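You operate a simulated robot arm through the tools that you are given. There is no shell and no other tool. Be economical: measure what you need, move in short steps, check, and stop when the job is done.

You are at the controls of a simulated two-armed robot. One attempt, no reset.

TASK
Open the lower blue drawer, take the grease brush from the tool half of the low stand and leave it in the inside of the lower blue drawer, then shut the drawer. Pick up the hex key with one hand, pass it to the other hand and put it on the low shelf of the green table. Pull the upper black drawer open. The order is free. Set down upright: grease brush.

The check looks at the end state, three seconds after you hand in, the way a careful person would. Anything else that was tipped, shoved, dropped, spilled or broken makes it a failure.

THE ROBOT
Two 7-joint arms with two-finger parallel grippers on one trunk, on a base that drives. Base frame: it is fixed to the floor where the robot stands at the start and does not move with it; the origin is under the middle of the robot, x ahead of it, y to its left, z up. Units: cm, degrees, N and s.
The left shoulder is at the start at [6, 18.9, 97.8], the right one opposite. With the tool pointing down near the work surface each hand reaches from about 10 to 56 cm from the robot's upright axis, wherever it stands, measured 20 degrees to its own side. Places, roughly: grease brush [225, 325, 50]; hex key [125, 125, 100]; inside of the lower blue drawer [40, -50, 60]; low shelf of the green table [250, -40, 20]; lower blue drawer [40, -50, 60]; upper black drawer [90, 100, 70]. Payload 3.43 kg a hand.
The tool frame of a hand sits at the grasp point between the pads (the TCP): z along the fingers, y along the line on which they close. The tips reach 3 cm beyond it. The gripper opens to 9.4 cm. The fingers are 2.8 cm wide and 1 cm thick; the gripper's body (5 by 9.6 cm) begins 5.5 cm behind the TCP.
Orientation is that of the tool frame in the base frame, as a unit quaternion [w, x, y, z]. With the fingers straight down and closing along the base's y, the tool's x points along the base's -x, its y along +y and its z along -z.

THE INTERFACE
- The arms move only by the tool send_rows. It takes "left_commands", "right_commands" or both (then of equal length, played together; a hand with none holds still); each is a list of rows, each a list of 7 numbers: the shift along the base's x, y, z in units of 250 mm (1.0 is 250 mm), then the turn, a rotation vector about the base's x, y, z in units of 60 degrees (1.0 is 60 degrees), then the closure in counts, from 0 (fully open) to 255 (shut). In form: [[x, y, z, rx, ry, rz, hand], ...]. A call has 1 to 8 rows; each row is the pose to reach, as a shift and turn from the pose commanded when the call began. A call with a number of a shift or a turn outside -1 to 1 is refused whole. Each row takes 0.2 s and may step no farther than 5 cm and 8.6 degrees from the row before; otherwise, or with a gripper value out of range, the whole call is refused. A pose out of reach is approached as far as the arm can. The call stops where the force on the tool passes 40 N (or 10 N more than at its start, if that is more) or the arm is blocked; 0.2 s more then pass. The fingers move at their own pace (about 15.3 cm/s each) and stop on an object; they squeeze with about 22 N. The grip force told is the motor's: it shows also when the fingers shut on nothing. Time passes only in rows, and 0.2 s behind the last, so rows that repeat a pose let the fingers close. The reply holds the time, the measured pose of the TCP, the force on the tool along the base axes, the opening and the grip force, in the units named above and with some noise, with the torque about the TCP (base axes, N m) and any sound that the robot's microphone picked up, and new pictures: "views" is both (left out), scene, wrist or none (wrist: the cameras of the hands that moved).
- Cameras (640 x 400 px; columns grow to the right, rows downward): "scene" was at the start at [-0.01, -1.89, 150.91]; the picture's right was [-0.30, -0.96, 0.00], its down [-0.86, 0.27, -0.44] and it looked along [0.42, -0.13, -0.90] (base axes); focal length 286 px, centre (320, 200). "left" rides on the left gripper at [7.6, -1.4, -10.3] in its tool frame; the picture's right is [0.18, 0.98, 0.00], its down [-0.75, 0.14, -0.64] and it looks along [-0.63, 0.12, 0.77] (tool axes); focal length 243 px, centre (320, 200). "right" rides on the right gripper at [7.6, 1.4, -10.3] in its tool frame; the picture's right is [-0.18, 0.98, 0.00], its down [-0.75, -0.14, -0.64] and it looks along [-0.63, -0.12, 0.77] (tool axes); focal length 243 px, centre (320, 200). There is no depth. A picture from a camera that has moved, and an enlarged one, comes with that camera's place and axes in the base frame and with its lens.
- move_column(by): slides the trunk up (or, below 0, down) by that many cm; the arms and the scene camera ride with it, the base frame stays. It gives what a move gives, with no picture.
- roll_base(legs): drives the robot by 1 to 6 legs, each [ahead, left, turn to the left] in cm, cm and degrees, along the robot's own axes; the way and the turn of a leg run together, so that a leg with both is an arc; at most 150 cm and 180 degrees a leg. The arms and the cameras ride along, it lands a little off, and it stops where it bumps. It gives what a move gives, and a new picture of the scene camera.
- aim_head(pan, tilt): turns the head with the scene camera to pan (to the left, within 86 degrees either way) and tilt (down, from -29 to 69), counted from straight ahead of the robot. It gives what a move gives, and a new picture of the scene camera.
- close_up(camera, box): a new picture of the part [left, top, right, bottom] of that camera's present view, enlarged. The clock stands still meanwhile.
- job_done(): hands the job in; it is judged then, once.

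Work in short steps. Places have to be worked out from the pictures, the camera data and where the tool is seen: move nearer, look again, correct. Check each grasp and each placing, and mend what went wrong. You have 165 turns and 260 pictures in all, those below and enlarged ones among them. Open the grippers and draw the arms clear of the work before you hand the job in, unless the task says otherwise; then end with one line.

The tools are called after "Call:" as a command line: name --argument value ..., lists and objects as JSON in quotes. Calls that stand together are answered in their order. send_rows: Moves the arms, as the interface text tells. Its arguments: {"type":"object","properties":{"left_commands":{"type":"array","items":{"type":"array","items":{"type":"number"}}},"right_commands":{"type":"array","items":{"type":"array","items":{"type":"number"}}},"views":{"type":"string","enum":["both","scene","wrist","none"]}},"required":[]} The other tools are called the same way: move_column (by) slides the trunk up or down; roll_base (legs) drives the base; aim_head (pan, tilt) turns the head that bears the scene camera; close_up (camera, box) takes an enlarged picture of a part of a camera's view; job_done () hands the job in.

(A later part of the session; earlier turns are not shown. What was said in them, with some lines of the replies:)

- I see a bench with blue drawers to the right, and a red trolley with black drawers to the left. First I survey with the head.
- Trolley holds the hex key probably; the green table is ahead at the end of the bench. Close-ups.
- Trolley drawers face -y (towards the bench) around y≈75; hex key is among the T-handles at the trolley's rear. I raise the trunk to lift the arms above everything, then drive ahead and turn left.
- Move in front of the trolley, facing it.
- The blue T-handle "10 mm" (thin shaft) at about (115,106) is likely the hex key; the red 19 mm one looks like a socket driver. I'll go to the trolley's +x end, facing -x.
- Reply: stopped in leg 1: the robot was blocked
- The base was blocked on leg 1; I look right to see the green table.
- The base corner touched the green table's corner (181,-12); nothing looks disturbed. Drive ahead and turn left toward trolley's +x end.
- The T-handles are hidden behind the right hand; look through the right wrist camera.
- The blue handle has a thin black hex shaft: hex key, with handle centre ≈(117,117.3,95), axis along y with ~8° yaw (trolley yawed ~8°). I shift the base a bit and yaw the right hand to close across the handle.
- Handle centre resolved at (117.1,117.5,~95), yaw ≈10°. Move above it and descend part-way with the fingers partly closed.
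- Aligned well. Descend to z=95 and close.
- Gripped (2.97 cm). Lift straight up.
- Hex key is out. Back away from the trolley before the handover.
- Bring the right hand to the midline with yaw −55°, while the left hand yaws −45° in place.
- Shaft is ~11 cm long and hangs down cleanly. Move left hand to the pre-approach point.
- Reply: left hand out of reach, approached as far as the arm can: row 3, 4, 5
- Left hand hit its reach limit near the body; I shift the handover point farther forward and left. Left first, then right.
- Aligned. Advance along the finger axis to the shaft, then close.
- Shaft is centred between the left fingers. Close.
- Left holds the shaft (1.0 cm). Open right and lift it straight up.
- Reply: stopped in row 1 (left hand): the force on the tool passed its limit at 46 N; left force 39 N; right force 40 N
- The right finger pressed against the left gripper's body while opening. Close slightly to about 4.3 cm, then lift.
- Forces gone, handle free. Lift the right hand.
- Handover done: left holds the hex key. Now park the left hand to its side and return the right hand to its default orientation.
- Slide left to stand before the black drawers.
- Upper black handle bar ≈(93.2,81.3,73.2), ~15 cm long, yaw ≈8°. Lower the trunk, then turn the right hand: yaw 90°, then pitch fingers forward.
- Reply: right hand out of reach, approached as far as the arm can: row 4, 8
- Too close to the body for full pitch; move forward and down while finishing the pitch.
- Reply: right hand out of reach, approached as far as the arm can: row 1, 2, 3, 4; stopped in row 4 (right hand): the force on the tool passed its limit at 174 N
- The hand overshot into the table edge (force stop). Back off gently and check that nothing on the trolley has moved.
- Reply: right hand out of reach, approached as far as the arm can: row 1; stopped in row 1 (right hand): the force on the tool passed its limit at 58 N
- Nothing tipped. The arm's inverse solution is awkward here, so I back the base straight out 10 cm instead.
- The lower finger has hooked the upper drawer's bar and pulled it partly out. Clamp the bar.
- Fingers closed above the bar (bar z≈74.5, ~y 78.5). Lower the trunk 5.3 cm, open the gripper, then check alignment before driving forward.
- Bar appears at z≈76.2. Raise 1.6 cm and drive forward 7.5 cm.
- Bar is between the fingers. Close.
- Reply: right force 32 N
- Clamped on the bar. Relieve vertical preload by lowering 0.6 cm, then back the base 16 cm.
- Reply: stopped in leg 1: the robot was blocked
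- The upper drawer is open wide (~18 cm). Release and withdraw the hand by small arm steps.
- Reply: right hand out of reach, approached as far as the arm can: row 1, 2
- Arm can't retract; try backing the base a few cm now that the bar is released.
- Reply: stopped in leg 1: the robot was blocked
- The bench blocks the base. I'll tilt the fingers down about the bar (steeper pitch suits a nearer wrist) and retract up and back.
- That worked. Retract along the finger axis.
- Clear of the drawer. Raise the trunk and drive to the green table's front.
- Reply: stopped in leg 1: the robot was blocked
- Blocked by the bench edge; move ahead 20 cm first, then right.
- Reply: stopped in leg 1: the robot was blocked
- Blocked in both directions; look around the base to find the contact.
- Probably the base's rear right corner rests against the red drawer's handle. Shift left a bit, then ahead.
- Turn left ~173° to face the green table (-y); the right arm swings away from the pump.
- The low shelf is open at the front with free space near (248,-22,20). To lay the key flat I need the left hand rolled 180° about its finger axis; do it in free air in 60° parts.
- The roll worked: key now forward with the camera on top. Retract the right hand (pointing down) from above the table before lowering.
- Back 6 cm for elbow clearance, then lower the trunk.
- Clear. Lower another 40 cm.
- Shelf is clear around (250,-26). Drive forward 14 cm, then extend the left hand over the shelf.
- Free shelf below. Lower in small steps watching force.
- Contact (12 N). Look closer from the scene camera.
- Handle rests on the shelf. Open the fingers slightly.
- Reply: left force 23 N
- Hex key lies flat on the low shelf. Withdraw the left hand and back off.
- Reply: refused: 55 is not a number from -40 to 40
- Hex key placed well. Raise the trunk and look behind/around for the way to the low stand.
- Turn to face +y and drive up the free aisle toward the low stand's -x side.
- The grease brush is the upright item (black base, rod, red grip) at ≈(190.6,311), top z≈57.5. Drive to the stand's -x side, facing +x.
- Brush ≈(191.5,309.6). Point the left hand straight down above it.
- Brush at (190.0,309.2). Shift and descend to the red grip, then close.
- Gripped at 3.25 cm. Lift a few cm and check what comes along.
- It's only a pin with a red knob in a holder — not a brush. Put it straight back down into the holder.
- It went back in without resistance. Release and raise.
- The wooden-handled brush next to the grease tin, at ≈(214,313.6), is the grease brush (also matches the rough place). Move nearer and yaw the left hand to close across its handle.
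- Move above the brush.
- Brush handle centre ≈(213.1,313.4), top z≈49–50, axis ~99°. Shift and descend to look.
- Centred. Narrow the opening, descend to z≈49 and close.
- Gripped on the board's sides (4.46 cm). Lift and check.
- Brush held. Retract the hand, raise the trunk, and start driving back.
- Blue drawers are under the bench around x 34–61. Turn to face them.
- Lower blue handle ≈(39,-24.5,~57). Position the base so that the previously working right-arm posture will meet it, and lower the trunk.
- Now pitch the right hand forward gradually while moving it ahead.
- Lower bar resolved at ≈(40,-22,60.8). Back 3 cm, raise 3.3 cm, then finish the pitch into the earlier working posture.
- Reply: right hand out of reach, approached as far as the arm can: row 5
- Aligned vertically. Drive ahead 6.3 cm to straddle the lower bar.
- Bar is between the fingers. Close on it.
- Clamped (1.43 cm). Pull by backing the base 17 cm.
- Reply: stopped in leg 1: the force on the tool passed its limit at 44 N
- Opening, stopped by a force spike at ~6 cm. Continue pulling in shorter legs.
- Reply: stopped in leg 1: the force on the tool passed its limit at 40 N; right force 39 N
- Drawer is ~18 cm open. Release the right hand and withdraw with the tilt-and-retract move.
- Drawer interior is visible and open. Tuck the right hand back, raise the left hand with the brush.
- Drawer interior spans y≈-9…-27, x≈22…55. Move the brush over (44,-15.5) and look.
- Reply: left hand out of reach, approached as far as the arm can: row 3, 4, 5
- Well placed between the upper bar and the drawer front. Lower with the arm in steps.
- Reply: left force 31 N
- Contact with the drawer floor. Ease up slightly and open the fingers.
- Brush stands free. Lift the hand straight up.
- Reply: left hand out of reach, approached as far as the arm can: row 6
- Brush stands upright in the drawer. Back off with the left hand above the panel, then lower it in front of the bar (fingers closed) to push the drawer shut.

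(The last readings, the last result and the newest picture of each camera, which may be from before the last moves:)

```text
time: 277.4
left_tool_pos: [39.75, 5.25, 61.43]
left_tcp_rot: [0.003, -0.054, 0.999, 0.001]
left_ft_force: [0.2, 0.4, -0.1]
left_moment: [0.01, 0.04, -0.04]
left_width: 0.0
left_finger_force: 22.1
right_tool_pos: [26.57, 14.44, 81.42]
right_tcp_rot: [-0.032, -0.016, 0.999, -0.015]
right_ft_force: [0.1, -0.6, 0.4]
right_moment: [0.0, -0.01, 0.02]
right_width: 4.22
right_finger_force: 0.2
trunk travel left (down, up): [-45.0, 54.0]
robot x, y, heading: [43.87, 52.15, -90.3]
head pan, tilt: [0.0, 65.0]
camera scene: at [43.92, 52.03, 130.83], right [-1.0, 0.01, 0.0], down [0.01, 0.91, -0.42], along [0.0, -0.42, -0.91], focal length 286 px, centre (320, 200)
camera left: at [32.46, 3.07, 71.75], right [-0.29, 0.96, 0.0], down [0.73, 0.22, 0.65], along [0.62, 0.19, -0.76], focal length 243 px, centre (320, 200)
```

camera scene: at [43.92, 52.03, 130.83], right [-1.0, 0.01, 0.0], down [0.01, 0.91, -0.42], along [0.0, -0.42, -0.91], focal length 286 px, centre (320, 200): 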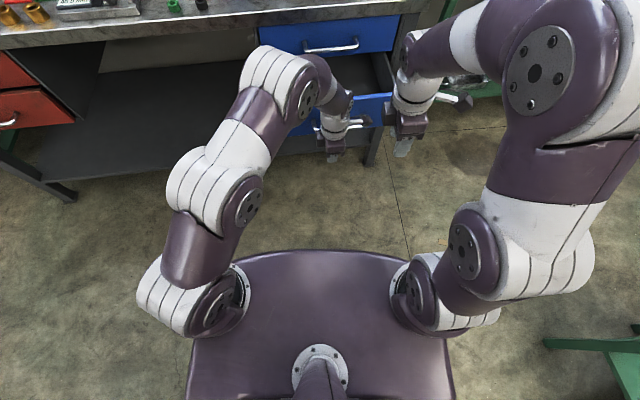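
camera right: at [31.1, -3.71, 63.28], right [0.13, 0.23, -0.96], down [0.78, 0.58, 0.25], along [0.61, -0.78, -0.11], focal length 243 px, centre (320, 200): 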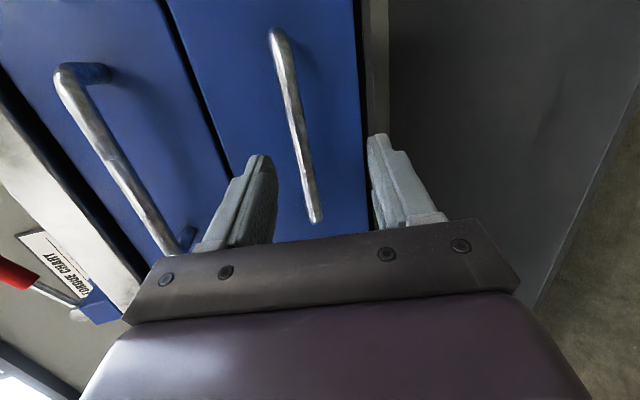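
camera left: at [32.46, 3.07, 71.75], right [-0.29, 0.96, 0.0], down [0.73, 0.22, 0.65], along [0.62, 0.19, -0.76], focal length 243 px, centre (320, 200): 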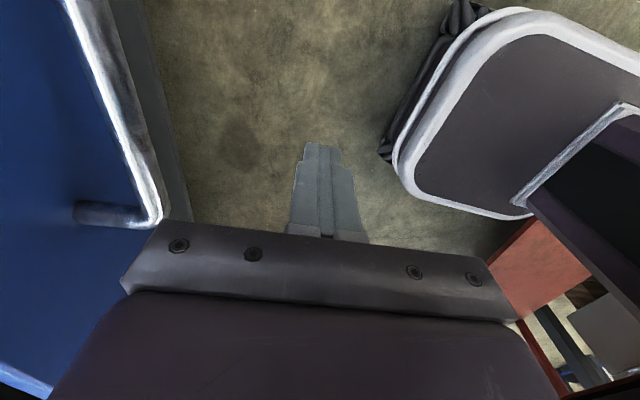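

Gripper body would hit the upper bar when pushing with vertical fingers, so pitch the closed fingers ~45° forward first.

Call:
send_rows --left_commands '[[0, 0, 0, -0.125, 0, 0, 255], [0, 0, 0, -0.25, 0, 0, 255], [0, 0, 0, -0.375, 0, 0, 255], [0, 0, 0, -0.5, 0, 0, 255], [0, 0, 0, -0.625, 0, 0, 255], [0, 0, 0, -0.75, 0, 0, 255]]' --views "both"

```text
time: 278.8
left_tool_pos: [36.89, -2.59, 62.95]
left_tcp_rot: [-0.018, -0.041, 0.932, -0.361]
left_ft_force: [-0.4, 0.3, -0.7]
left_moment: [0.03, 0.01, 0.0]
left_width: 0.0
left_finger_force: 21.8
left hand out of reach, approached as far as the arm can: row 4, 5, 6
right_tool_pos: [26.41, 14.38, 81.31]
right_tcp_rot: [-0.032, -0.016, 0.999, -0.014]
right_ft_force: [-0.1, -1.1, -0.3]
right_moment: [0.02, 0.02, 0.02]
right_width: 4.25
right_finger_force: 0.1
trunk travel left (down, up): [-45.0, 54.0]
robot x, y, heading: [43.75, 52.25, -90.8]
head pan, tilt: [0.0, 65.0]
camera scene: at [43.86, 51.88, 130.81], right [-1.0, 0.01, 0.0], down [0.01, 0.91, -0.42], along [0.0, -0.42, -0.91], focal length 286 px, centre (320, 200)
camera left: at [29.59, 2.84, 72.01], right [-0.27, 0.71, -0.65], down [0.74, 0.58, 0.33], along [0.61, -0.39, -0.69], focal length 243 px, centre (320, 200)
```

scene: 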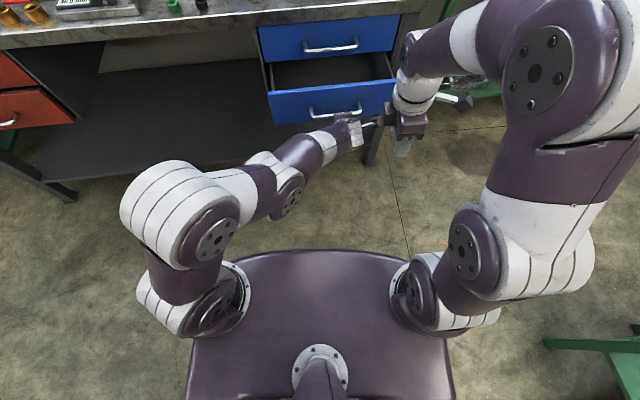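
left: 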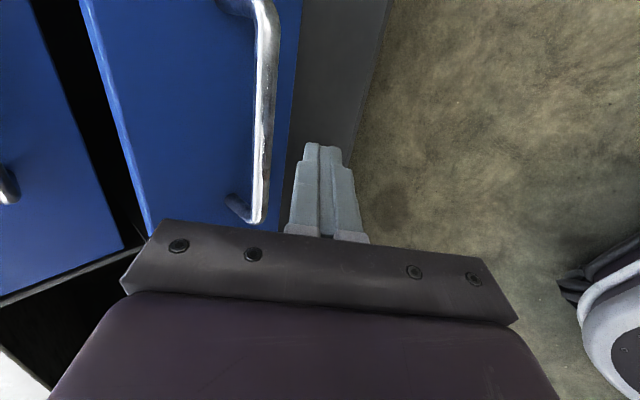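

Fist is just before the bar. Push by driving forward.

Call:
roll_base --legs '[[10, 0, 0]]'

```text
time: 280.0
left_tool_pos: [36.7, -12.4, 62.98]
left_tcp_rot: [-0.021, -0.039, 0.932, -0.361]
left_ft_force: [0.1, 0.0, 0.1]
left_moment: [-0.01, 0.0, 0.0]
left_width: 0.0
left_finger_force: 21.5
right_tool_pos: [26.22, 4.74, 81.31]
right_tcp_rot: [-0.032, -0.015, 0.999, -0.014]
right_ft_force: [0.1, -0.7, 0.2]
right_moment: [0.02, -0.01, 0.02]
right_width: 4.23
right_finger_force: 0.1
trunk travel left (down, up): [-45.0, 54.0]
robot x, y, heading: [43.6, 42.71, -90.6]
head pan, tilt: [0.0, 65.0]
camera scene: at [43.8, 42.07, 130.82], right [-1.0, 0.01, 0.0], down [0.01, 0.91, -0.42], along [-0.01, -0.42, -0.91], focal length 286 px, centre (320, 200)
```

scene: 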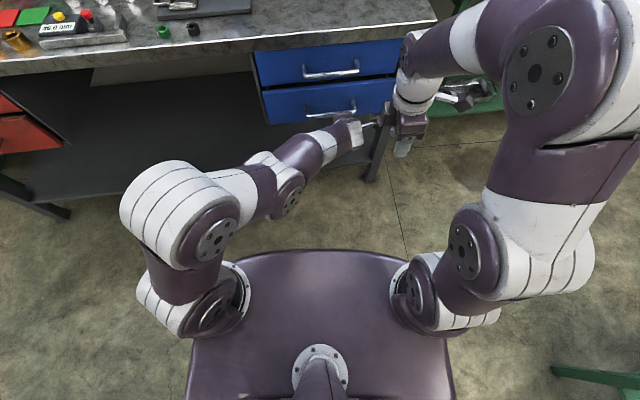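

Call:
close_up --camera "scene" --box '[240, 30, 420, 150]'

```text
3.33 times, centred on (330, 90) of scene
camera zoom: at [43.8, 42.07, 130.82], right [-1.0, 0.01, 0.0], down [0.01, 0.91, -0.42], along [-0.01, -0.42, -0.91], focal length 954 px, centre (287, 567)
```

zoom: 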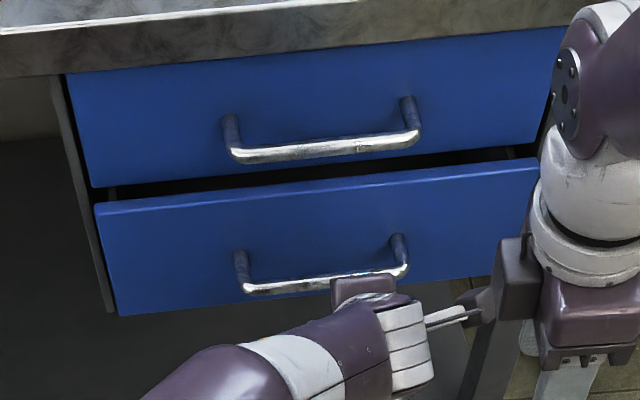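

Nearly shut; keep pushing.

Call:
roll_base --legs '[[5, 0, 0]]'

Call:
close_up --camera "scene" --box '[240, 30, 420, 150]'

```text
time: 280.9
left_tool_pos: [36.62, -17.27, 63.13]
left_tcp_rot: [-0.02, -0.04, 0.931, -0.361]
left_ft_force: [0.2, -0.6, -0.7]
left_moment: [0.0, 0.01, -0.02]
left_width: 0.0
left_finger_force: 22.2
right_tool_pos: [26.09, -0.29, 81.26]
right_tcp_rot: [-0.032, -0.015, 0.999, -0.015]
right_ft_force: [-0.5, -1.0, 0.7]
right_moment: [0.0, 0.01, -0.01]
right_width: 4.24
right_finger_force: 0.0
trunk travel left (down, up): [-45.0, 54.0]
robot x, y, heading: [43.4, 36.92, -90.8]
head pan, tilt: [0.0, 65.0]
camera scene: at [43.73, 37.13, 130.82], right [-1.0, 0.01, 0.0], down [0.01, 0.91, -0.42], along [-0.01, -0.42, -0.91], focal length 286 px, centre (320, 200)
```

scene: 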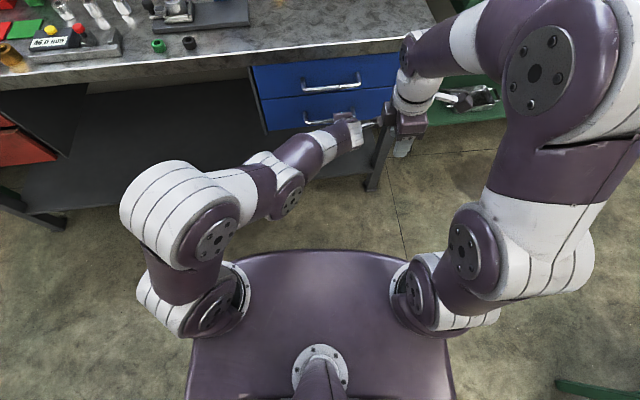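

```text
3.33 times, centred on (330, 90) of scene
camera zoom: at [43.73, 37.13, 130.82], right [-1.0, 0.01, 0.0], down [0.01, 0.91, -0.42], along [-0.01, -0.42, -0.91], focal length 954 px, centre (287, 567)
```

zoom: 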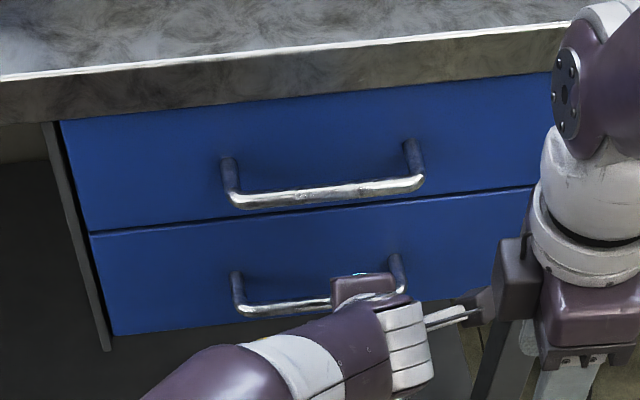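

Appears flush. A last gentle press to be sure.

Call:
roll_base --legs '[[2, 0, 0]]'

Call:
close_up --camera "scene" --box '[240, 40, 400, 150]'

```text
time: 281.8
left_tool_pos: [36.45, -18.64, 63.13]
left_tcp_rot: [-0.017, -0.042, 0.931, -0.361]
left_ft_force: [1.6, 8.1, 3.5]
left_moment: [0.0, -0.06, 0.14]
left_width: 0.01
left_finger_force: 22.0
right_tool_pos: [26.19, -1.8, 81.46]
right_tcp_rot: [-0.032, -0.015, 0.999, -0.015]
right_ft_force: [-0.1, 0.9, 0.3]
right_moment: [-0.01, 0.02, 0.02]
right_width: 4.25
right_finger_force: 0.1
trunk travel left (down, up): [-45.0, 54.0]
robot x, y, heading: [43.94, 36.05, -90.6]
head pan, tilt: [0.0, 65.0]
stopped in leg 1: the force on the tool passed its limit at 114 N (the readings are from after the stop); the commanded pose is now the measured one
camera scene: at [43.73, 35.8, 130.81], right [-1.0, 0.01, 0.0], down [0.01, 0.91, -0.42], along [-0.01, -0.42, -0.91], focal length 286 px, centre (320, 200)
```

scene: 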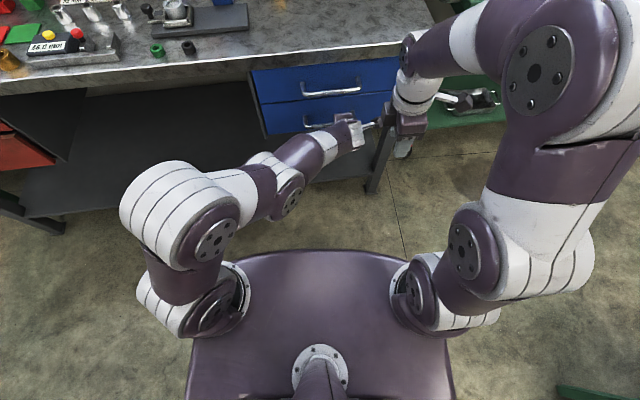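

```text
3.64 times, centred on (320, 95) of scene
camera zoom: at [43.73, 35.8, 130.81], right [-1.0, 0.01, 0.0], down [0.01, 0.91, -0.42], along [-0.01, -0.42, -0.91], focal length 1041 px, centre (320, 582)
```

zoom: 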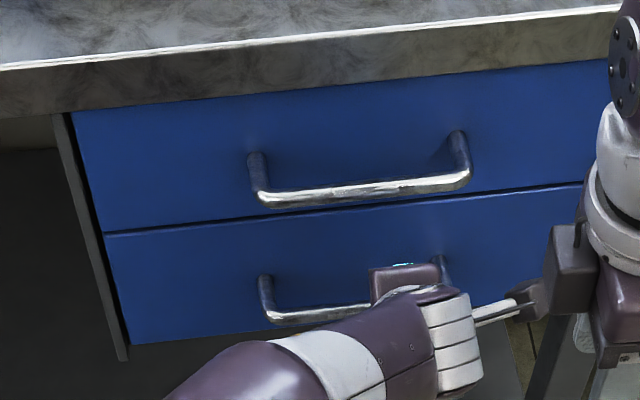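

Drawer shut. Back away carefully and check that it stays shut.

Call:
roll_base --legs '[[-14, 0, 0]]'

Call:
close_up --camera "scene" --box '[240, 30, 420, 150]'

```text
time: 283.1
left_tool_pos: [36.35, -5.16, 63.2]
left_tcp_rot: [-0.02, -0.038, 0.932, -0.361]
left_ft_force: [0.6, 0.7, -0.1]
left_moment: [0.0, -0.02, 0.02]
left_width: 0.01
left_finger_force: 22.0
right_tool_pos: [26.21, 11.83, 81.36]
right_tcp_rot: [-0.032, -0.012, 0.999, -0.016]
right_ft_force: [0.0, -0.3, -0.4]
right_moment: [0.0, 0.01, 0.01]
right_width: 4.26
right_finger_force: 0.0
trunk travel left (down, up): [-45.0, 54.0]
robot x, y, heading: [43.9, 49.16, -91.3]
head pan, tilt: [0.0, 65.0]
camera scene: at [43.94, 49.33, 130.82], right [-1.0, 0.02, 0.0], down [0.02, 0.91, -0.42], along [-0.01, -0.42, -0.91], focal length 286 px, centre (320, 200)
```

scene: 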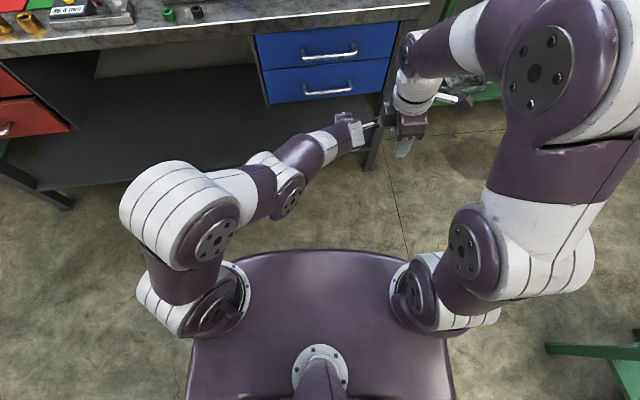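

```text
3.33 times, centred on (330, 90) of scene
camera zoom: at [43.94, 49.33, 130.82], right [-1.0, 0.02, 0.0], down [0.02, 0.91, -0.42], along [-0.01, -0.42, -0.91], focal length 954 px, centre (287, 567)
```

zoom: 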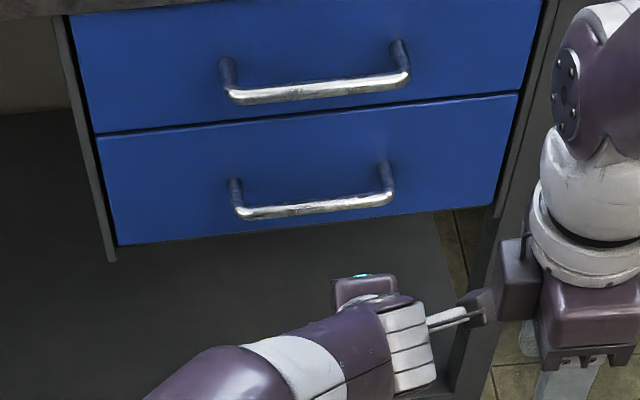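

Shut. Open the left gripper and check the trolley to the left.

Call:
send_rows --left_commands '[[0, 0, 0, 0, 0, 0, 60], [0, 0, 0, 0, 0, 0, 0]]' --right_commands '[[0, 0, 0, 0, 0, 0, 60], [0, 0, 0, 0, 0, 0, 0]]' --views "none"

Call:
aim_head --pan 86 --tilt 35

```text
time: 283.7
left_tool_pos: [36.32, -5.21, 62.99]
left_tcp_rot: [-0.019, -0.039, 0.932, -0.36]
left_ft_force: [0.0, 0.8, 0.1]
left_moment: [-0.01, 0.03, 0.0]
left_width: 9.42
left_finger_force: 0.0
right_tool_pos: [26.15, 11.74, 81.34]
right_tcp_rot: [-0.032, -0.012, 0.999, -0.015]
right_ft_force: [-0.7, 0.7, -0.2]
right_moment: [-0.01, 0.02, -0.03]
right_width: 9.4
right_finger_force: 0.0
trunk travel left (down, up): [-45.0, 54.0]
robot x, y, heading: [43.99, 49.14, -91.0]
head pan, tilt: [0.0, 65.0]
```

```text
time: 285.3
left_tool_pos: [36.46, -5.15, 63.06]
left_tcp_rot: [-0.018, -0.038, 0.932, -0.36]
left_ft_force: [0.3, 0.2, -0.1]
left_moment: [-0.03, 0.01, 0.02]
left_width: 9.39
left_finger_force: 0.1
right_tool_pos: [26.11, 11.74, 81.27]
right_tcp_rot: [-0.032, -0.011, 0.999, -0.015]
right_ft_force: [0.1, -0.3, -0.2]
right_moment: [0.01, -0.01, 0.04]
right_width: 9.41
right_finger_force: 0.0
trunk travel left (down, up): [-45.0, 54.0]
robot x, y, heading: [43.98, 49.39, -91.0]
head pan, tilt: [85.9, 35.0]
camera scene: at [52.83, 54.45, 134.81], right [-0.09, -1.0, 0.0], down [-0.57, 0.05, -0.82], along [0.82, -0.07, -0.57], focal length 286 px, centre (320, 200)
```

scene: 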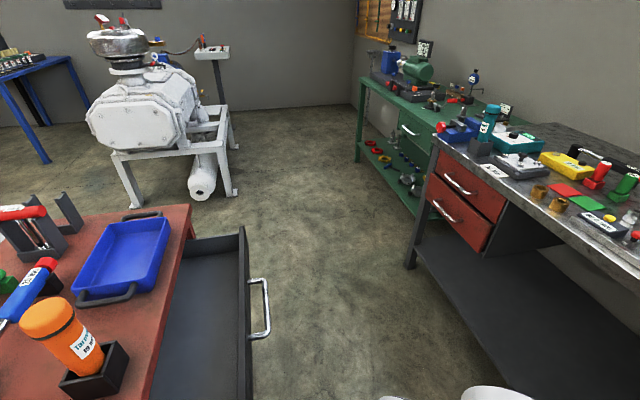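

Black drawer still open, trolley items in place. Check the red bench drawers I brushed against.

Call:
close_up --camera "scene" --box '[340, 90, 580, 280]'

```text
2.11 times, centred on (460, 185) of scene
camera zoom: at [52.83, 54.45, 134.81], right [-0.09, -1.0, 0.0], down [-0.57, 0.05, -0.82], along [0.82, -0.07, -0.57], focal length 603 px, centre (25, 232)
```

zoom: 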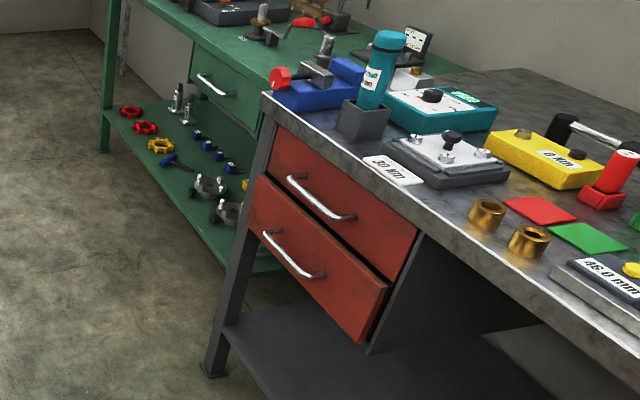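

The lower red drawer may be slightly out (I bumped there). Zoom in.

Call:
close_up --camera "scene" --box '[420, 140, 520, 270]'

```text
3.08 times, centred on (470, 205) of scene
camera zoom: at [52.83, 54.45, 134.81], right [-0.09, -1.0, 0.0], down [-0.57, 0.05, -0.82], along [0.82, -0.07, -0.57], focal length 881 px, centre (-142, 185)
```

zoom: 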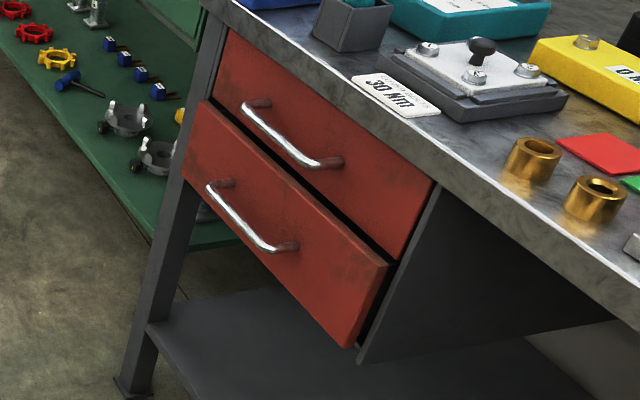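

The lower red drawer got pulled out ~2 cm by my earlier bump, so I'll push it back. Raise the trunk, go along the aisle facing +x.

Call:
move_column --by 38

Call:
roll_base --legs '[[13, 0, 0], [0, 0, 91], [0, -10, 0], [112, 0, 0]]'

```text
time: 288.9
left_tool_pos: [36.36, -5.24, 101.15]
left_tcp_rot: [-0.02, -0.039, 0.932, -0.36]
left_ft_force: [0.1, 0.4, -0.2]
left_moment: [-0.02, 0.02, 0.01]
left_width: 9.4
left_finger_force: 0.1
right_tool_pos: [26.15, 11.79, 119.3]
right_tcp_rot: [-0.032, -0.012, 0.999, -0.015]
right_ft_force: [-0.4, 0.6, -0.3]
right_moment: [-0.01, -0.01, 0.01]
right_width: 9.38
right_finger_force: 0.0
trunk travel left (down, up): [-83.0, 16.0]
robot x, y, heading: [44.16, 49.67, -91.1]
head pan, tilt: [85.9, 35.0]
```

```text
time: 300.1
left_tool_pos: [209.18, 16.77, 100.95]
left_tcp_rot: [-0.24, 0.685, -0.633, 0.268]
left_ft_force: [-0.1, -0.6, 0.2]
left_moment: [0.0, 0.0, -0.03]
left_width: 9.4
left_finger_force: 0.0
right_tool_pos: [192.25, 6.6, 119.36]
right_tcp_rot: [0.012, 0.714, -0.7, 0.033]
right_ft_force: [-0.5, 0.0, -0.1]
right_moment: [-0.03, 0.02, -0.05]
right_width: 9.41
right_finger_force: 0.2
trunk travel left (down, up): [-83.0, 16.0]
robot x, y, heading: [154.62, 24.44, -1.6]
head pan, tilt: [85.9, 35.0]
camera scene: at [149.7, 33.29, 172.81], right [1.0, -0.09, 0.0], down [-0.05, -0.57, -0.82], along [0.08, 0.82, -0.57], focal length 286 px, centre (320, 200)
```

scene: 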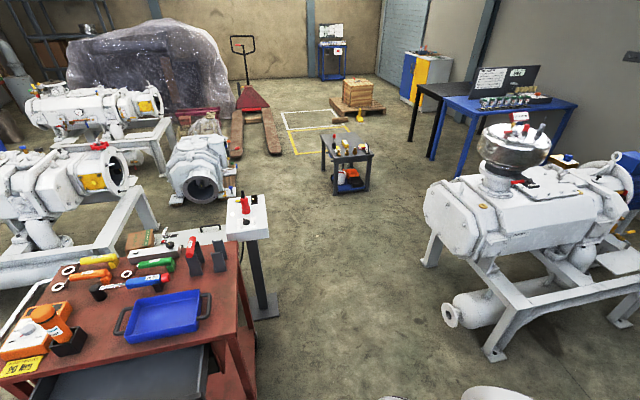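

Call:
roll_base --legs '[[2, 34, 0], [0, 0, -82]]'

Call:
aim_head --pan 0 --tilt 55

```text
time: 305.8
left_tool_pos: [157.59, 2.91, 101.07]
left_tcp_rot: [0.006, -0.102, 0.927, -0.36]
left_ft_force: [-0.4, -1.2, -0.2]
left_moment: [0.04, 0.05, 0.02]
left_width: 9.41
left_finger_force: 0.1
right_tool_pos: [145.02, 18.26, 119.4]
right_tcp_rot: [-0.031, -0.081, 0.996, -0.018]
right_ft_force: [-0.3, 0.3, 0.2]
right_moment: [-0.05, 0.03, 0.0]
right_width: 9.43
right_finger_force: 0.1
trunk travel left (down, up): [-83.0, 16.0]
robot x, y, heading: [157.7, 57.94, -83.2]
head pan, tilt: [85.9, 35.0]
camera scene: at [165.66, 64.19, 172.81], right [0.05, -1.0, 0.0], down [-0.57, -0.03, -0.82], along [0.82, 0.04, -0.57], focal length 286 px, centre (320, 200)
```

scene: 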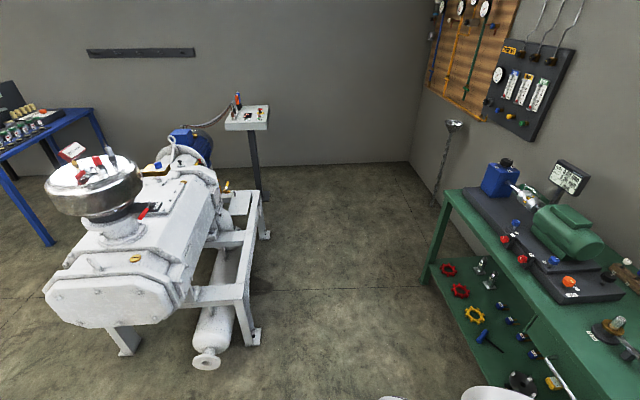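

```text
time: 307.4
left_tool_pos: [157.54, 2.94, 101.13]
left_tcp_rot: [0.005, -0.103, 0.927, -0.359]
left_ft_force: [0.1, -0.4, -0.1]
left_moment: [0.01, 0.01, -0.01]
left_width: 9.4
left_finger_force: 0.0
right_tool_pos: [145.03, 18.35, 119.36]
right_tcp_rot: [-0.031, -0.08, 0.996, -0.018]
right_ft_force: [-0.2, 0.2, -0.5]
right_moment: [0.01, 0.01, 0.03]
right_width: 9.4
right_finger_force: 0.0
trunk travel left (down, up): [-83.0, 16.0]
robot x, y, heading: [157.87, 57.99, -83.5]
head pan, tilt: [0.0, 55.0]
camera scene: at [157.71, 56.62, 169.98], right [-0.99, -0.12, 0.0], down [-0.1, 0.81, -0.57], along [0.07, -0.57, -0.82], focal length 286 px, centre (320, 200)
```

scene: 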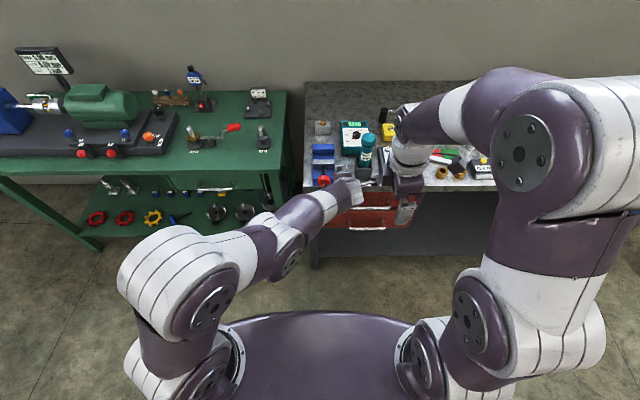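

Lower red bar ≈(144.6,-8.3,60). Shift right 13 cm, lower 40 cm, close the left fist.

Call:
roll_base --legs '[[0, -13, 0]]'

Call:
move_column --by -39

Call:
send_rows --left_commands '[[0, 0, 0, 0, 0, 0, 255], [0, 0, 0, 0, 0, 0, 255], [0, 0, 0, 0, 0, 0, 255]]' --views "both"

```text
time: 308.7
left_tool_pos: [145.03, 1.43, 101.21]
left_tcp_rot: [0.006, -0.103, 0.927, -0.36]
left_ft_force: [1.1, -1.0, 0.6]
left_moment: [0.02, -0.01, 0.04]
left_width: 9.41
left_finger_force: 0.0
right_tool_pos: [132.56, 16.81, 119.35]
right_tcp_rot: [-0.031, -0.081, 0.996, -0.017]
right_ft_force: [-0.3, 0.0, 0.6]
right_moment: [-0.02, 0.0, -0.01]
right_width: 9.41
right_finger_force: 0.0
trunk travel left (down, up): [-83.0, 16.0]
robot x, y, heading: [144.55, 56.72, -83.2]
head pan, tilt: [0.0, 55.0]
camera scene: at [145.23, 55.15, 169.98], right [-0.99, -0.12, 0.0], down [-0.1, 0.81, -0.57], along [0.07, -0.57, -0.82], focal length 286 px, centre (320, 200)
```

scene: 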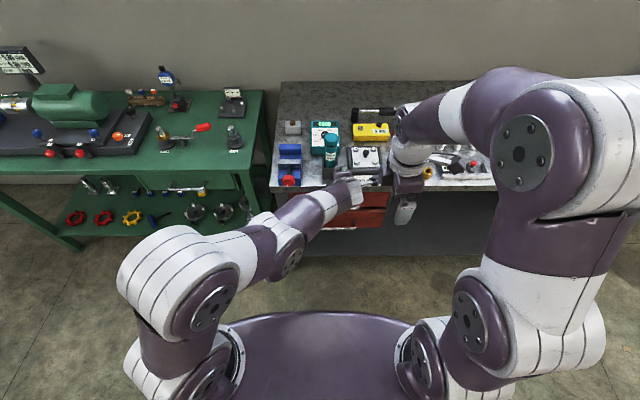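

```text
time: 312.4
left_tool_pos: [144.95, 1.42, 62.15]
left_tcp_rot: [0.006, -0.102, 0.927, -0.36]
left_ft_force: [0.3, 0.4, -0.6]
left_moment: [-0.01, -0.02, -0.02]
left_width: 9.41
left_finger_force: 0.0
right_tool_pos: [132.47, 16.84, 80.4]
right_tcp_rot: [-0.031, -0.081, 0.996, -0.017]
right_ft_force: [-0.4, -0.7, 0.3]
right_moment: [-0.03, 0.0, 0.0]
right_width: 9.41
right_finger_force: 0.0
trunk travel left (down, up): [-44.0, 55.0]
robot x, y, heading: [144.84, 56.68, -83.2]
head pan, tilt: [0.0, 55.0]
```

```text
time: 313.2
left_tool_pos: [144.93, 1.37, 62.06]
left_tcp_rot: [0.006, -0.103, 0.927, -0.36]
left_ft_force: [0.2, 0.4, 0.6]
left_moment: [0.02, 0.03, -0.01]
left_width: 0.0
left_finger_force: 21.8
right_tool_pos: [132.43, 16.76, 80.29]
right_tcp_rot: [-0.03, -0.081, 0.996, -0.018]
right_ft_force: [0.3, -0.2, 0.6]
right_moment: [0.0, 0.0, -0.03]
right_width: 9.4
right_finger_force: 0.0
trunk travel left (down, up): [-44.0, 55.0]
robot x, y, heading: [144.81, 56.81, -83.0]
head pan, tilt: [0.0, 55.0]
camera scene: at [145.08, 55.13, 130.98], right [-0.99, -0.12, 0.0], down [-0.1, 0.81, -0.57], along [0.07, -0.57, -0.82], focal length 286 px, centre (320, 200)
camera left: at [136.96, 5.81, 71.12], right [-0.36, 0.67, -0.65], down [0.66, 0.68, 0.33], along [0.66, -0.3, -0.69], focal length 243 px, centre (320, 200)
```

scene: 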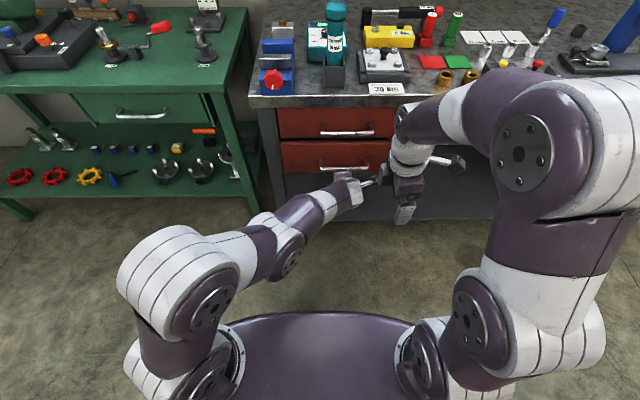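
left: 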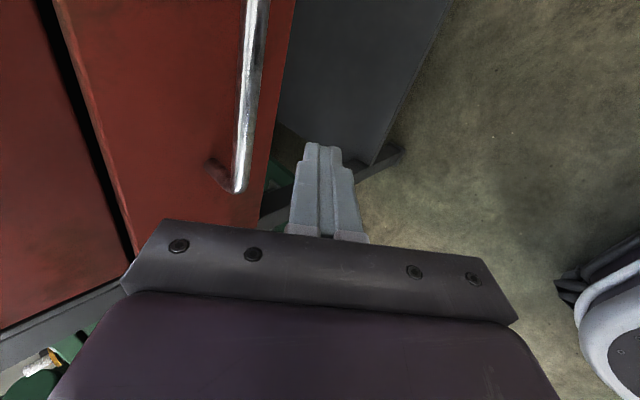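

Fist lines up with the lower red bar. Push gently forward.

Call:
roll_base --legs '[[7, 0, 0]]'

Call:
close_up --camera "scene" --box '[260, 80, 440, 200]'

```text
time: 314.3
left_tool_pos: [145.81, -5.48, 62.02]
left_tcp_rot: [0.007, -0.103, 0.927, -0.36]
left_ft_force: [-0.2, 11.4, -7.2]
left_moment: [0.29, -0.07, -0.11]
left_width: 0.0
left_finger_force: 21.9
right_tool_pos: [133.35, 9.83, 80.31]
right_tcp_rot: [-0.03, -0.082, 0.996, -0.018]
right_ft_force: [-0.3, 0.1, 0.2]
right_moment: [-0.02, -0.01, -0.01]
right_width: 9.41
right_finger_force: 0.0
trunk travel left (down, up): [-44.0, 55.0]
robot x, y, heading: [145.37, 49.58, -83.3]
head pan, tilt: [0.0, 55.0]
camera scene: at [145.91, 48.31, 130.98], right [-0.99, -0.12, 0.0], down [-0.1, 0.81, -0.57], along [0.07, -0.57, -0.82], focal length 286 px, centre (320, 200)
```

scene: 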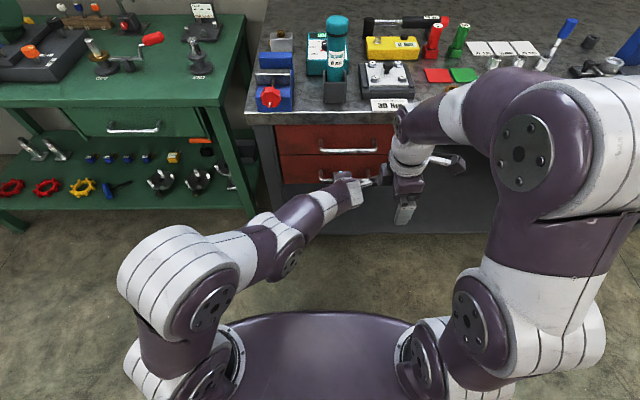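

```text
3.33 times, centred on (350, 140) of scene
camera zoom: at [145.91, 48.31, 130.98], right [-0.99, -0.12, 0.0], down [-0.1, 0.81, -0.57], along [0.07, -0.57, -0.82], focal length 954 px, centre (220, 400)
```

zoom: 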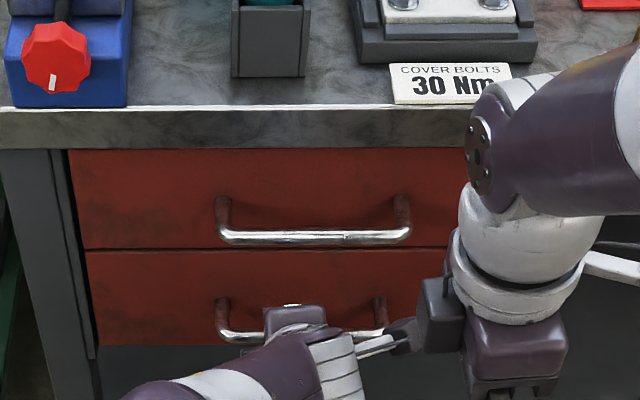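

Flush now. Back off, verify.

Call:
roll_base --legs '[[-10, 0, 0]]'

Call:
close_up --camera "left" --box '[0, 0, 420, 262]'

Call:
close_up --camera "scene" --box '[0, 60, 260, 230]'

```text
time: 315.4
left_tool_pos: [144.75, 4.83, 62.02]
left_tcp_rot: [0.006, -0.102, 0.928, -0.359]
left_ft_force: [1.3, 0.4, 0.3]
left_moment: [0.01, 0.03, 0.01]
left_width: 0.0
left_finger_force: 22.6
right_tool_pos: [132.09, 20.06, 80.35]
right_tcp_rot: [-0.031, -0.083, 0.996, -0.018]
right_ft_force: [-0.1, 0.6, -0.1]
right_moment: [-0.01, 0.02, -0.01]
right_width: 9.39
right_finger_force: 0.1
trunk travel left (down, up): [-44.0, 55.0]
robot x, y, heading: [144.23, 59.56, -83.2]
head pan, tilt: [0.0, 55.0]
camera scene: at [144.68, 58.46, 130.99], right [-0.99, -0.12, 0.0], down [-0.1, 0.81, -0.57], along [0.07, -0.57, -0.82], focal length 286 px, centre (320, 200)
```

scene: 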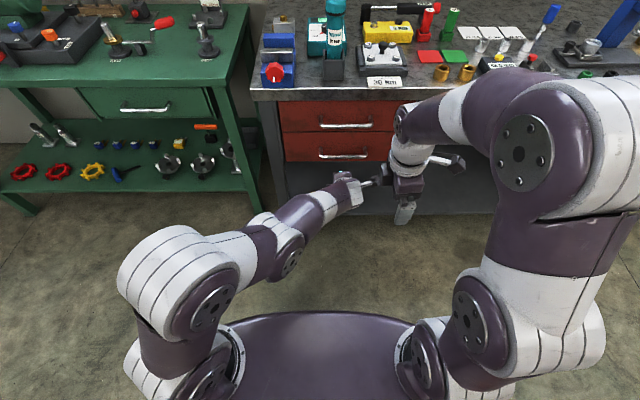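

```text
1.52 times, centred on (210, 131) of left
camera zoom: at [136.61, 9.12, 71.09], right [-0.36, 0.67, -0.65], down [0.66, 0.68, 0.33], along [0.66, -0.3, -0.69], focal length 370 px, centre (488, 305)
```

zoom: 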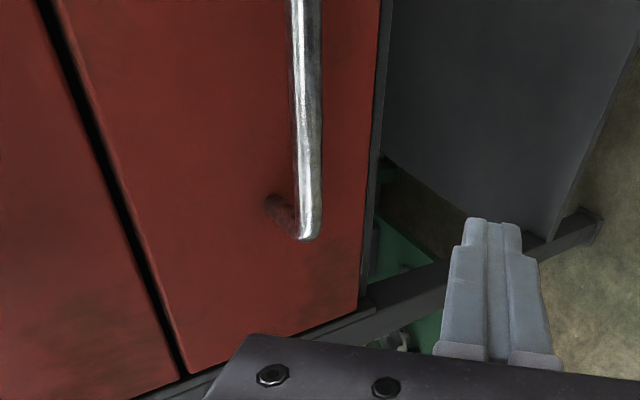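

```text
2.35 times, centred on (130, 145) of scene
camera zoom: at [144.68, 58.46, 130.99], right [-0.99, -0.12, 0.0], down [-0.1, 0.81, -0.57], along [0.07, -0.57, -0.82], focal length 674 px, centre (767, 329)
```

zoom: 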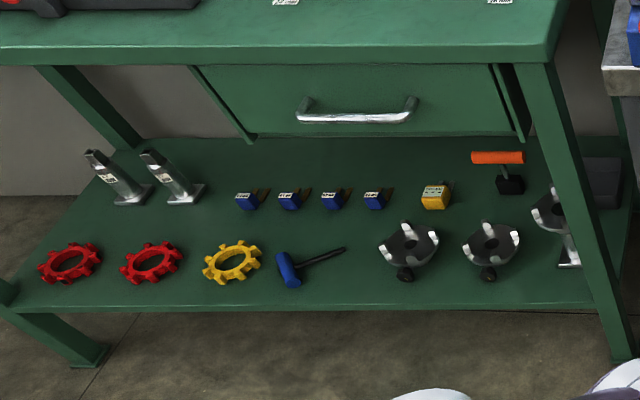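

All verified: red drawer flush, hex key on the shelf. Open the left gripper.

Call:
send_rows --left_commands '[[0, 0, 0, 0, 0, 0, 100], [0, 0, 0, 0, 0, 0, 0], [0, 0, 0, 0, 0, 0, 0]]' --views "none"

```text
time: 316.2
left_tool_pos: [144.59, 4.73, 62.01]
left_tcp_rot: [0.008, -0.102, 0.928, -0.36]
left_ft_force: [0.7, 0.2, -0.4]
left_moment: [-0.02, -0.02, -0.05]
left_width: 9.4
left_finger_force: 0.0
right_tool_pos: [132.21, 20.04, 80.34]
right_tcp_rot: [-0.03, -0.082, 0.996, -0.017]
right_ft_force: [0.8, -0.7, -0.2]
right_moment: [-0.01, 0.01, 0.0]
right_width: 9.4
right_finger_force: 0.1
trunk travel left (down, up): [-44.0, 55.0]
robot x, y, heading: [144.47, 59.73, -83.2]
head pan, tilt: [0.0, 55.0]
```

Both grippers are open and the arms are clear of the work; handing in.

Call:
job_done

```text
The job is handed in.
```

I handed the job in: the grease brush is in the lower blue drawer, which is shut; the hex key was passed from the right hand to the left and lies on the green table's low shelf; and the upper black drawer is open about 18 cm. I saw the brush standing upright before shutting the drawer but did not reopen it to check. The base and arm also bumped the trolley, bench and green table; nothing looked tipped in the pictures, though the trolley may have shifted 1–2 cm. I pushed a red bench drawer I had nudged open back flush, and lifted a red-knobbed pin from the low stand by mistake, then put it back in its holder.
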